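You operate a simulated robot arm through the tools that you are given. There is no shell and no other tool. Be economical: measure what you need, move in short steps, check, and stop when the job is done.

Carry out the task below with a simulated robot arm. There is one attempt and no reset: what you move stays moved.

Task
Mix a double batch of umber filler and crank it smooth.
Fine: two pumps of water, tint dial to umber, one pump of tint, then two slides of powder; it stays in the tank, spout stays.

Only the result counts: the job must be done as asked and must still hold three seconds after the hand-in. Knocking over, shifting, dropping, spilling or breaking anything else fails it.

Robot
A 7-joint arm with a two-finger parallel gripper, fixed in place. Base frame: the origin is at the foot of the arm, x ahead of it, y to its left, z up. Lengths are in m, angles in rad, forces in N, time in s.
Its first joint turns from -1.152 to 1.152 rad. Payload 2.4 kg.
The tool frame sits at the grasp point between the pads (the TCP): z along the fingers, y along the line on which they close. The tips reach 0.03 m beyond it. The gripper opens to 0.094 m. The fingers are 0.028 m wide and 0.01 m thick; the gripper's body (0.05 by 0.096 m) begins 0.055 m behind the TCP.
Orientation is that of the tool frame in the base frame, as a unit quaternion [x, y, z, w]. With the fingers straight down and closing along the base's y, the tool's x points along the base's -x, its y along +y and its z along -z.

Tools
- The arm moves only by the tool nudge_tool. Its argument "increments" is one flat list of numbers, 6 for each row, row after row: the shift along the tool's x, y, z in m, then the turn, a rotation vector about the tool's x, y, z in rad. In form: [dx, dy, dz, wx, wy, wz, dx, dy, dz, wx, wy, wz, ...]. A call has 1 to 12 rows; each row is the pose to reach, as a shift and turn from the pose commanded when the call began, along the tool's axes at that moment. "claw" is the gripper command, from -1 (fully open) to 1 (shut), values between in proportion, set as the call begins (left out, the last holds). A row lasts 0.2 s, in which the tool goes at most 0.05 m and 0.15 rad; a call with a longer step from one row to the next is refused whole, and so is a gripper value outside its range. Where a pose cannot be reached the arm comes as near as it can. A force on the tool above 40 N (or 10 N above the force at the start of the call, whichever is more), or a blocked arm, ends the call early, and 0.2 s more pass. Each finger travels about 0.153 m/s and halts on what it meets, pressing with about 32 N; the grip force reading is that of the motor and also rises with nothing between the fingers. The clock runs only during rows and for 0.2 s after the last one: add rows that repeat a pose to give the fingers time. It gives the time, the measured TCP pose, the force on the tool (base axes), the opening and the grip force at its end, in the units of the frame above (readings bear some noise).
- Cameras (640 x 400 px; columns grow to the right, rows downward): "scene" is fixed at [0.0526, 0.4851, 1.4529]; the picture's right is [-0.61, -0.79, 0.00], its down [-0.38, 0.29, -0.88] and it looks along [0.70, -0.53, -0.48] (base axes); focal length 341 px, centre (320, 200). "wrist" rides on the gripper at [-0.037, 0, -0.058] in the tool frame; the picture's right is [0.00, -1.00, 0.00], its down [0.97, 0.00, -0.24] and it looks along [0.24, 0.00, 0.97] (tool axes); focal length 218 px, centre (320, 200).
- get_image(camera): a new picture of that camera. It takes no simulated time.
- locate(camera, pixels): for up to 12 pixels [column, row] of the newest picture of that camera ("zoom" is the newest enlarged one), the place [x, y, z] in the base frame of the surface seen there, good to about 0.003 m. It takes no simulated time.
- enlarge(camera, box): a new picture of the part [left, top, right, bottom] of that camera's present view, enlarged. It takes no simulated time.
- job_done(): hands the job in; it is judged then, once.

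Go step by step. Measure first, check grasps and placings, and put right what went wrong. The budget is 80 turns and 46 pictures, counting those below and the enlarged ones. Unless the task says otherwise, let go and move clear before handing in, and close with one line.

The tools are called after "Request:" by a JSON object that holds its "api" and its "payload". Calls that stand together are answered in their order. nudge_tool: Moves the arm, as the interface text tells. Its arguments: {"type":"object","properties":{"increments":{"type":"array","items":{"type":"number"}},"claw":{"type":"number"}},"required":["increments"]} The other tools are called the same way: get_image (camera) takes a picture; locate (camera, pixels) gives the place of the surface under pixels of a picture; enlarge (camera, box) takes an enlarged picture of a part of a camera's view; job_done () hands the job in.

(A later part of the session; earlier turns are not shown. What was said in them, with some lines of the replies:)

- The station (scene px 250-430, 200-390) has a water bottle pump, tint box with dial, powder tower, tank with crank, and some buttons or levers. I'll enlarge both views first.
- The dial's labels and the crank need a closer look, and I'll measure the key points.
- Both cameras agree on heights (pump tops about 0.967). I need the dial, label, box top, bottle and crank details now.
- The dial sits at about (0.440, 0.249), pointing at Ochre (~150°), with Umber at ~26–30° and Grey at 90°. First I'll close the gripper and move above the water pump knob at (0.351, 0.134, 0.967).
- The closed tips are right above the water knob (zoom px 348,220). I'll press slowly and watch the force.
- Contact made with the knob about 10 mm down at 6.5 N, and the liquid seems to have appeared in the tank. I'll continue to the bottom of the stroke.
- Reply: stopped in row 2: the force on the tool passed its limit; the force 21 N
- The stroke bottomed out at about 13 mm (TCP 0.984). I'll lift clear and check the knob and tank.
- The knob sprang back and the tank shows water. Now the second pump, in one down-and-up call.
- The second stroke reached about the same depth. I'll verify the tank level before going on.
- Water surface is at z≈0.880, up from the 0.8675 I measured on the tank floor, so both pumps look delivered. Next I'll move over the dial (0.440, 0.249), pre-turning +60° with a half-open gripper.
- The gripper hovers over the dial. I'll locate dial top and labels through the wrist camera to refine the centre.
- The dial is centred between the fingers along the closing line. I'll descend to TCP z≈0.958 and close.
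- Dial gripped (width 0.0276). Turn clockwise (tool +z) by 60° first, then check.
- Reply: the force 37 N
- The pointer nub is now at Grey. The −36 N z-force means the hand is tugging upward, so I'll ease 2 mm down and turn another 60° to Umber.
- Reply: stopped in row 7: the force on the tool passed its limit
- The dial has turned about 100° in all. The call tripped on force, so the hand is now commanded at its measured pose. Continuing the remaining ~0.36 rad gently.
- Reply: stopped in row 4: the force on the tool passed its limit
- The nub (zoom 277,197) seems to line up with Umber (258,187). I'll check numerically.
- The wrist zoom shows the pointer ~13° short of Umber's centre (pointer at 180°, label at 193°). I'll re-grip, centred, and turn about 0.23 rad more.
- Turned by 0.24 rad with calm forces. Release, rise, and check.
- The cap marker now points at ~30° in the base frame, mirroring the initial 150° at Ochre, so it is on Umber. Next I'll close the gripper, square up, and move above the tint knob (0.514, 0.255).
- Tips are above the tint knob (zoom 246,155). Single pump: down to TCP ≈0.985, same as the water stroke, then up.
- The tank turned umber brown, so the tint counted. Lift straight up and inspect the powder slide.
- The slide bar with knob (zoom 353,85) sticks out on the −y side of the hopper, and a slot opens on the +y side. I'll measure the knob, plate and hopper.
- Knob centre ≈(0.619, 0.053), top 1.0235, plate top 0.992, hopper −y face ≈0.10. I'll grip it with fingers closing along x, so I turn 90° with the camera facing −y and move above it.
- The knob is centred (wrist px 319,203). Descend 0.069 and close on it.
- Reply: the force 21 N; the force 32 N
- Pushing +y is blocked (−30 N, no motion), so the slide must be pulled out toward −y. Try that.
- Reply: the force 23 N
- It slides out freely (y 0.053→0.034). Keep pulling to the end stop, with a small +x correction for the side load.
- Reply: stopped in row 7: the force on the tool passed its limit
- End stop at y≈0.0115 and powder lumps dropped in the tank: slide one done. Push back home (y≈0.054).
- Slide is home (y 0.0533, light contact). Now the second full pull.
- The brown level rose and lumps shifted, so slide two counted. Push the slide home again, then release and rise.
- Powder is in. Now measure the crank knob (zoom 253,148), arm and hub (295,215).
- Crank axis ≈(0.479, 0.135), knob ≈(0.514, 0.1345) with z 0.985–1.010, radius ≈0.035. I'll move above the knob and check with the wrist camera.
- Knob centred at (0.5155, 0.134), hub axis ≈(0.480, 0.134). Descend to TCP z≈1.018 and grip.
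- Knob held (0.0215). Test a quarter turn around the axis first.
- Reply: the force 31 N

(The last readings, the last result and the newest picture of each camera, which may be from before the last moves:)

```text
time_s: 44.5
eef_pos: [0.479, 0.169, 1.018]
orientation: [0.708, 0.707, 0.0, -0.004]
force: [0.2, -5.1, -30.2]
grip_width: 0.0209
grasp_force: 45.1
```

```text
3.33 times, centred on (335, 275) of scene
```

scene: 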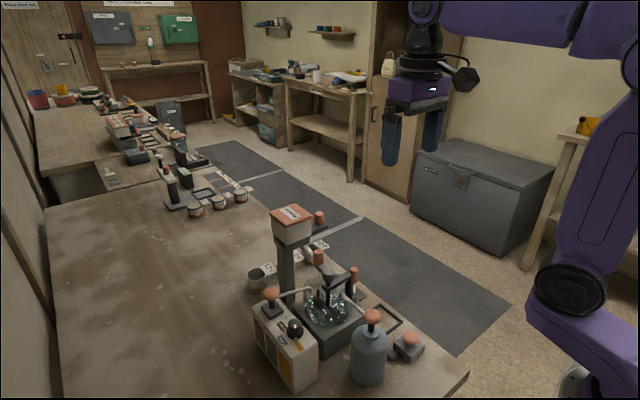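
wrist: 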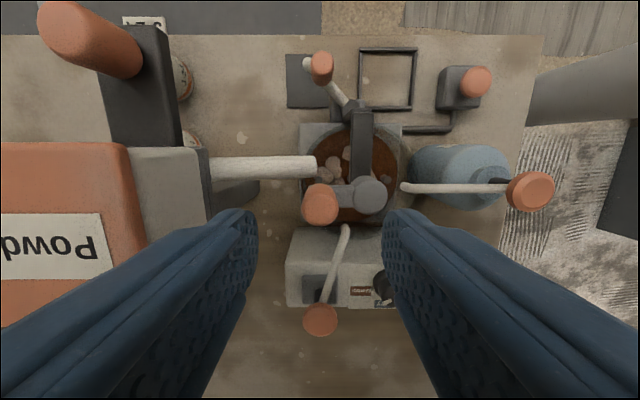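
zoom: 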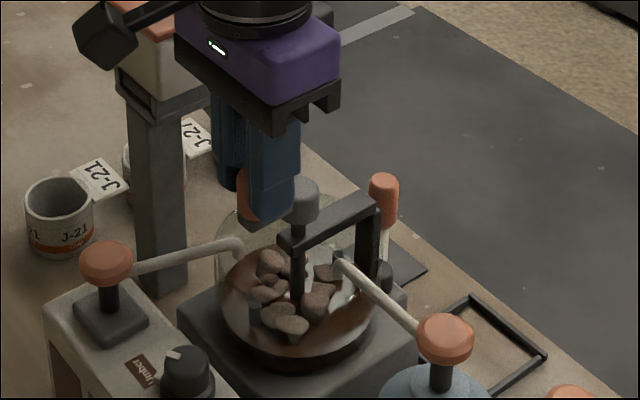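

The crank turned 90° smoothly. The vertical load says I'm tugging up, so I'll ease down 2 mm and make a full turn.

Request:
{"api": "nudge_tool", "payload": {"increments": [-0.0047, -0.0175, 0.002, 0, 0, 0, -0.0175, -0.0303, 0.002, 0, 0, 0, -0.035, -0.035, 0.002, 0, 0, 0, -0.0525, -0.0303, 0.002, 0, 0, 0, -0.0653, -0.0175, 0.002, 0, 0, 0, -0.07, 0, 0.002, 0, 0, 0, -0.0653, 0.0175, 0.002, 0, 0, 0, -0.0525, 0.0303, 0.002, 0, 0, 0, -0.035, 0.035, 0.002, 0, 0, 0, -0.0175, 0.0303, 0.002, 0, 0, 0, -0.0047, 0.0175, 0.002, 0, 0, 0, 0, 0, 0.002, 0, 0, 0]}}

```text
time_s: 47.1
eef_pos: [0.4791, 0.169, 1.019]
orientation: [0.708, 0.707, 0.002, -0.003]
force: [0.2, -9.6, 27.0]
grip_width: 0.021
grasp_force: 44.3
```

A full turn went through. Two more turns with a 1 mm height correction.

Request:
{"api": "nudge_tool", "payload": {"increments": [-0.0047, -0.0175, -0.001, 0, 0, 0, -0.0175, -0.0303, -0.001, 0, 0, 0, -0.035, -0.035, -0.001, 0, 0, 0, -0.0525, -0.0303, -0.001, 0, 0, 0, -0.0653, -0.0175, -0.001, 0, 0, 0, -0.07, 0, -0.001, 0, 0, 0, -0.0653, 0.0175, -0.001, 0, 0, 0, -0.0525, 0.0303, -0.001, 0, 0, 0, -0.035, 0.035, -0.001, 0, 0, 0, -0.0175, 0.0303, -0.001, 0, 0, 0, -0.0047, 0.0175, -0.001, 0, 0, 0, 0, 0, -0.001, 0, 0, 0]}}

Request:
{"api": "enlarge", "payload": {"camera": "scene", "box": [275, 215, 395, 335]}}

```text
time_s: 49.7
eef_pos: [0.4792, 0.1684, 1.018]
orientation: [0.708, 0.706, 0.001, -0.003]
force: [0.0, -2.1, -2.5]
grip_width: 0.0211
grasp_force: 44.8
```

```text
3.33 times, centred on (335, 275) of scene
```

zoom: 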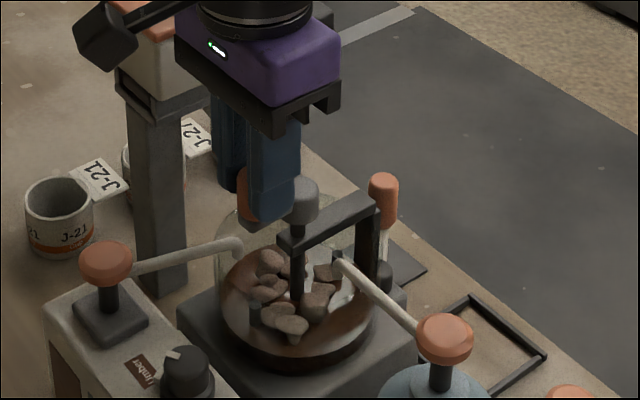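

Lumps still show after 2¼ turns. Keep cranking two more turns.

Request:
{"api": "nudge_tool", "payload": {"increments": [-0.0047, -0.0175, 0, 0, 0, 0, -0.0175, -0.0303, 0, 0, 0, 0, -0.035, -0.035, 0, 0, 0, 0, -0.0525, -0.0303, 0, 0, 0, 0, -0.0653, -0.0175, 0, 0, 0, 0, -0.07, 0, 0, 0, 0, 0, -0.0653, 0.0175, 0, 0, 0, 0, -0.0525, 0.0303, 0, 0, 0, 0, -0.035, 0.035, 0, 0, 0, 0, -0.0175, 0.0303, 0, 0, 0, 0, -0.0047, 0.0175, 0, 0, 0, 0, 0, 0, 0, 0, 0, 0]}}

Request:
{"api": "nudge_tool", "payload": {"increments": [-0.0047, -0.0175, 0, 0, 0, 0, -0.0175, -0.0303, 0, 0, 0, 0, -0.035, -0.035, 0, 0, 0, 0, -0.0525, -0.0303, 0, 0, 0, 0, -0.0653, -0.0175, 0, 0, 0, 0, -0.07, 0, 0, 0, 0, 0, -0.0653, 0.0175, 0, 0, 0, 0, -0.0525, 0.0303, 0, 0, 0, 0, -0.035, 0.035, 0, 0, 0, 0, -0.0175, 0.0303, 0, 0, 0, 0, -0.0047, 0.0175, 0, 0, 0, 0, 0, 0, 0, 0, 0, 0]}}

Request:
{"api": "enlarge", "payload": {"camera": "scene", "box": [275, 215, 395, 335]}}

```text
time_s: 52.3
eef_pos: [0.4793, 0.1705, 1.0181]
orientation: [0.708, 0.707, -0.001, -0.004]
force: [1.0, -7.4, -24.8]
grip_width: 0.0213
grasp_force: 45.0
```

```text
time_s: 54.9
eef_pos: [0.4789, 0.1694, 1.0191]
orientation: [0.708, 0.707, 0.001, -0.004]
force: [0.3, -2.4, -0.3]
grip_width: 0.0212
grasp_force: 45.2
```

```text
3.33 times, centred on (335, 275) of scene
```

zoom: 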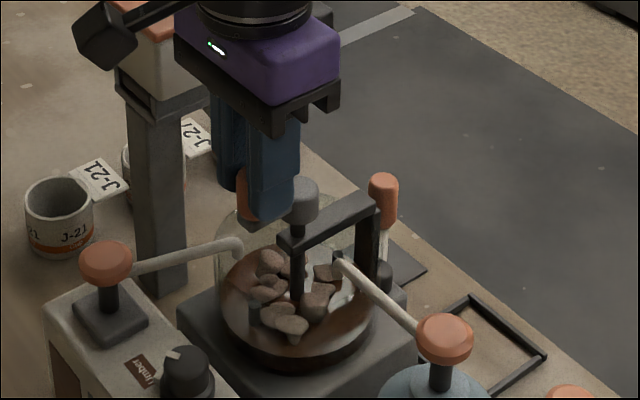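

No visible change yet (4¼ turns); smoothing may come at a threshold. Crank three more turns, then check.

Request:
{"api": "nudge_tool", "payload": {"increments": [-0.0047, -0.0175, 0, 0, 0, 0, -0.0175, -0.0303, 0, 0, 0, 0, -0.035, -0.035, 0, 0, 0, 0, -0.0525, -0.0303, 0, 0, 0, 0, -0.0653, -0.0175, 0, 0, 0, 0, -0.07, 0, 0, 0, 0, 0, -0.0653, 0.0175, 0, 0, 0, 0, -0.0525, 0.0303, 0, 0, 0, 0, -0.035, 0.035, 0, 0, 0, 0, -0.0175, 0.0303, 0, 0, 0, 0, -0.0047, 0.0175, 0, 0, 0, 0, 0, 0, 0, 0, 0, 0]}}

Request:
{"api": "nudge_tool", "payload": {"increments": [-0.0047, -0.0175, 0, 0, 0, 0, -0.0175, -0.0303, 0, 0, 0, 0, -0.035, -0.035, 0, 0, 0, 0, -0.0525, -0.0303, 0, 0, 0, 0, -0.0653, -0.0175, 0, 0, 0, 0, -0.07, 0, 0, 0, 0, 0, -0.0653, 0.0175, 0, 0, 0, 0, -0.0525, 0.0303, 0, 0, 0, 0, -0.035, 0.035, 0, 0, 0, 0, -0.0175, 0.0303, 0, 0, 0, 0, -0.0047, 0.0175, 0, 0, 0, 0, 0, 0, 0, 0, 0, 0]}}

Request:
{"api": "nudge_tool", "payload": {"increments": [-0.0047, -0.0175, 0, 0, 0, 0, -0.0175, -0.0303, 0, 0, 0, 0, -0.035, -0.035, 0, 0, 0, 0, -0.0525, -0.0303, 0, 0, 0, 0, -0.0653, -0.0175, 0, 0, 0, 0, -0.07, 0, 0, 0, 0, 0, -0.0653, 0.0175, 0, 0, 0, 0, -0.0525, 0.0303, 0, 0, 0, 0, -0.035, 0.035, 0, 0, 0, 0, -0.0175, 0.0303, 0, 0, 0, 0, -0.0047, 0.0175, 0, 0, 0, 0, 0, 0, 0, 0, 0, 0]}}

Request:
{"api": "enlarge", "payload": {"camera": "scene", "box": [275, 215, 395, 335]}}

```text
time_s: 57.5
eef_pos: [0.4784, 0.1699, 1.0196]
orientation: [0.708, 0.706, 0.001, -0.004]
force: [-0.3, -5.1, -8.9]
grip_width: 0.0212
grasp_force: 44.6
```

```text
time_s: 60.1
eef_pos: [0.4783, 0.1689, 1.0183]
orientation: [0.708, 0.706, -0.001, -0.004]
force: [-0.2, -6.7, -1.2]
grip_width: 0.0212
grasp_force: 45.2
```

```text
time_s: 62.7
eef_pos: [0.4804, 0.1693, 1.02]
orientation: [0.707, 0.707, 0.002, -0.003]
force: [-0.1, -5.6, 12.5]
grip_width: 0.021
grasp_force: 44.7
```

```text
3.33 times, centred on (335, 275) of scene
```

zoom: 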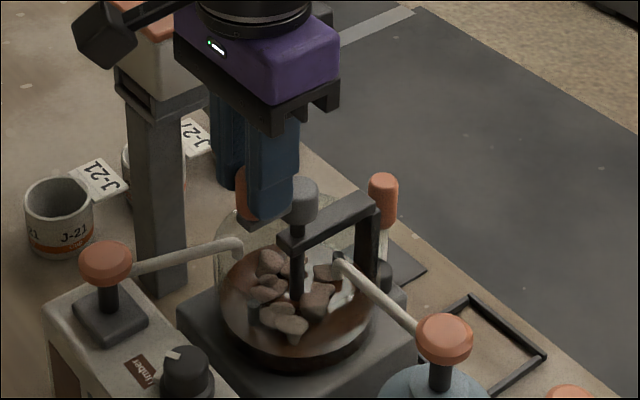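

Seven counter-clockwise turns changed nothing visible, so try clockwise: three turns the other way.

Request:
{"api": "nudge_tool", "payload": {"increments": [-0.0047, 0.0175, 0, 0, 0, 0, -0.0175, 0.0303, 0, 0, 0, 0, -0.035, 0.035, 0, 0, 0, 0, -0.0525, 0.0303, 0, 0, 0, 0, -0.0653, 0.0175, 0, 0, 0, 0, -0.07, 0, 0, 0, 0, 0, -0.0653, -0.0175, 0, 0, 0, 0, -0.0525, -0.0303, 0, 0, 0, 0, -0.035, -0.035, 0, 0, 0, 0, -0.0175, -0.0303, 0, 0, 0, 0, -0.0047, -0.0175, 0, 0, 0, 0, 0, 0, 0, 0, 0, 0]}}

Request:
{"api": "nudge_tool", "payload": {"increments": [-0.0047, 0.0175, 0, 0, 0, 0, -0.0175, 0.0303, 0, 0, 0, 0, -0.035, 0.035, 0, 0, 0, 0, -0.0525, 0.0303, 0, 0, 0, 0, -0.0653, 0.0175, 0, 0, 0, 0, -0.07, 0, 0, 0, 0, 0, -0.0653, -0.0175, 0, 0, 0, 0, -0.0525, -0.0303, 0, 0, 0, 0, -0.035, -0.035, 0, 0, 0, 0, -0.0175, -0.0303, 0, 0, 0, 0, -0.0047, -0.0175, 0, 0, 0, 0, 0, 0, 0, 0, 0, 0]}}

Request:
{"api": "nudge_tool", "payload": {"increments": [-0.0047, 0.0175, 0, 0, 0, 0, -0.0175, 0.0303, 0, 0, 0, 0, -0.035, 0.035, 0, 0, 0, 0, -0.0525, 0.0303, 0, 0, 0, 0, -0.0653, 0.0175, 0, 0, 0, 0, -0.07, 0, 0, 0, 0, 0, -0.0653, -0.0175, 0, 0, 0, 0, -0.0525, -0.0303, 0, 0, 0, 0, -0.035, -0.035, 0, 0, 0, 0, -0.0175, -0.0303, 0, 0, 0, 0, -0.0047, -0.0175, 0, 0, 0, 0, 0, 0, 0, 0, 0, 0]}}

Request:
{"api": "enlarge", "payload": {"camera": "scene", "box": [275, 215, 395, 335]}}

```text
time_s: 65.3
eef_pos: [0.4804, 0.1699, 1.0191]
orientation: [0.707, 0.707, 0.001, -0.004]
force: [-0.9, -7.9, 9.9]
grip_width: 0.021
grasp_force: 45.6
```

```text
time_s: 67.9
eef_pos: [0.4795, 0.1694, 1.0173]
orientation: [0.707, 0.707, 0.0, -0.004]
force: [0.2, 0.3, -27.1]
grip_width: 0.0209
grasp_force: 45.0
```

```text
time_s: 70.5
eef_pos: [0.4805, 0.1692, 1.0202]
orientation: [0.708, 0.706, 0.001, -0.002]
force: [0.4, -7.3, -10.0]
grip_width: 0.0212
grasp_force: 44.6
```

```text
3.33 times, centred on (335, 275) of scene
```

zoom: 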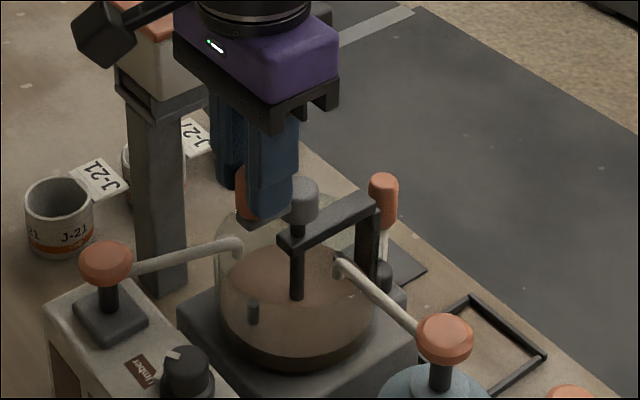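

Lumps are gone and the filler is uniform and smooth. Release the crank, rise straight up, and verify.

Request:
{"api": "nudge_tool", "payload": {"increments": [0, 0, 0, 0, 0, 0, 0, 0, 0, 0, 0, 0, 0, 0, -0.03, 0, 0, 0, 0, 0, -0.07, 0, 0, 0, 0, 0, -0.115, 0, 0, 0, 0, 0, -0.16, 0, 0, 0, 0, -0.04, -0.2, 0, 0, 0, 0, -0.08, -0.2, 0, 0, 0, 0, -0.12, -0.2, 0, 0, 0], "claw": -0.1}}

Request:
{"api": "enlarge", "payload": {"camera": "scene", "box": [240, 195, 440, 395]}}

Request:
{"api": "enlarge", "payload": {"camera": "scene", "box": [250, 270, 370, 370]}}

```text
refused: row 7 steps farther than a row can; nothing moved
```

```text
2.00 times, centred on (340, 295) of scene
```

zoom: 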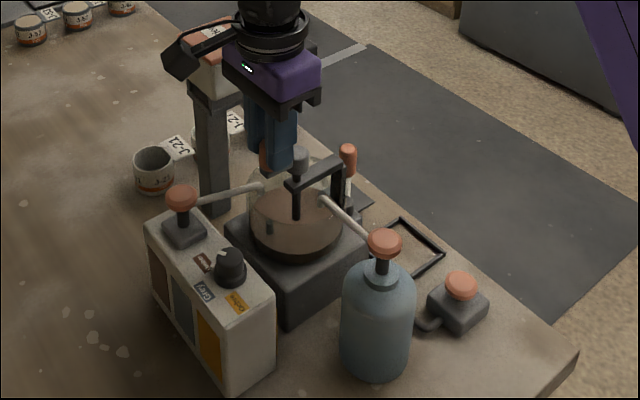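

```text
4.00 times, centred on (310, 320) of scene
```

zoom: 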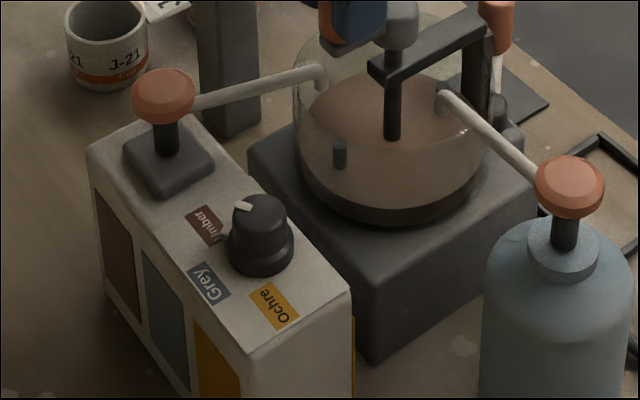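

The release call was refused for one long step and nothing moved; the mix is smooth. Repeat with shorter steps.

Request:
{"api": "nudge_tool", "payload": {"increments": [0, 0, 0, 0, 0, 0, 0, 0, 0, 0, 0, 0, 0, 0, -0.03, 0, 0, 0, 0, 0, -0.07, 0, 0, 0, 0, 0, -0.115, 0, 0, 0, 0, 0, -0.16, 0, 0, 0, 0, -0.04, -0.16, 0, 0, 0, 0, -0.08, -0.16, 0, 0, 0, 0, -0.1, -0.16, 0, 0, 0], "claw": -0.1}}

Request:
{"api": "enlarge", "payload": {"camera": "scene", "box": [240, 195, 440, 395]}}

```text
time_s: 72.5
eef_pos: [0.3827, 0.1702, 1.178]
orientation: [0.707, 0.707, 0.002, -0.003]
force: [1.1, -0.3, -0.4]
grip_width: 0.0516
grasp_force: 0.1
```

```text
2.00 times, centred on (340, 295) of scene
```

zoom: 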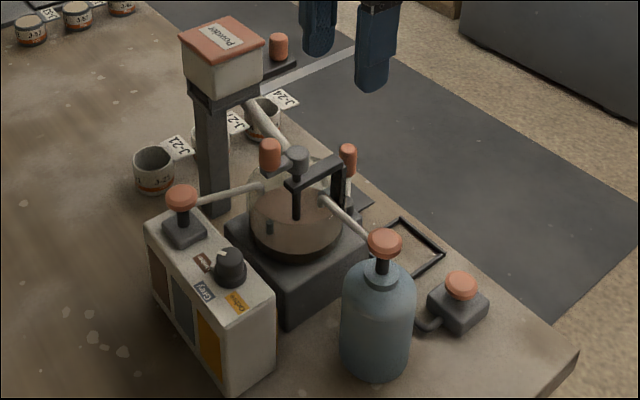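

The smooth umber filler is in the tank, the hand is clear, the slide is home, and the spout and button are untouched, so I'm handing it in.

Request:
{"api": "job_done", "payload": {}}

```text
The job is handed in.
```

The double batch of umber filler is mixed, cranked smooth and left in the tank: two pumps of water, dial on umber, one pump of tint and two slides of powder, with the spout untouched.
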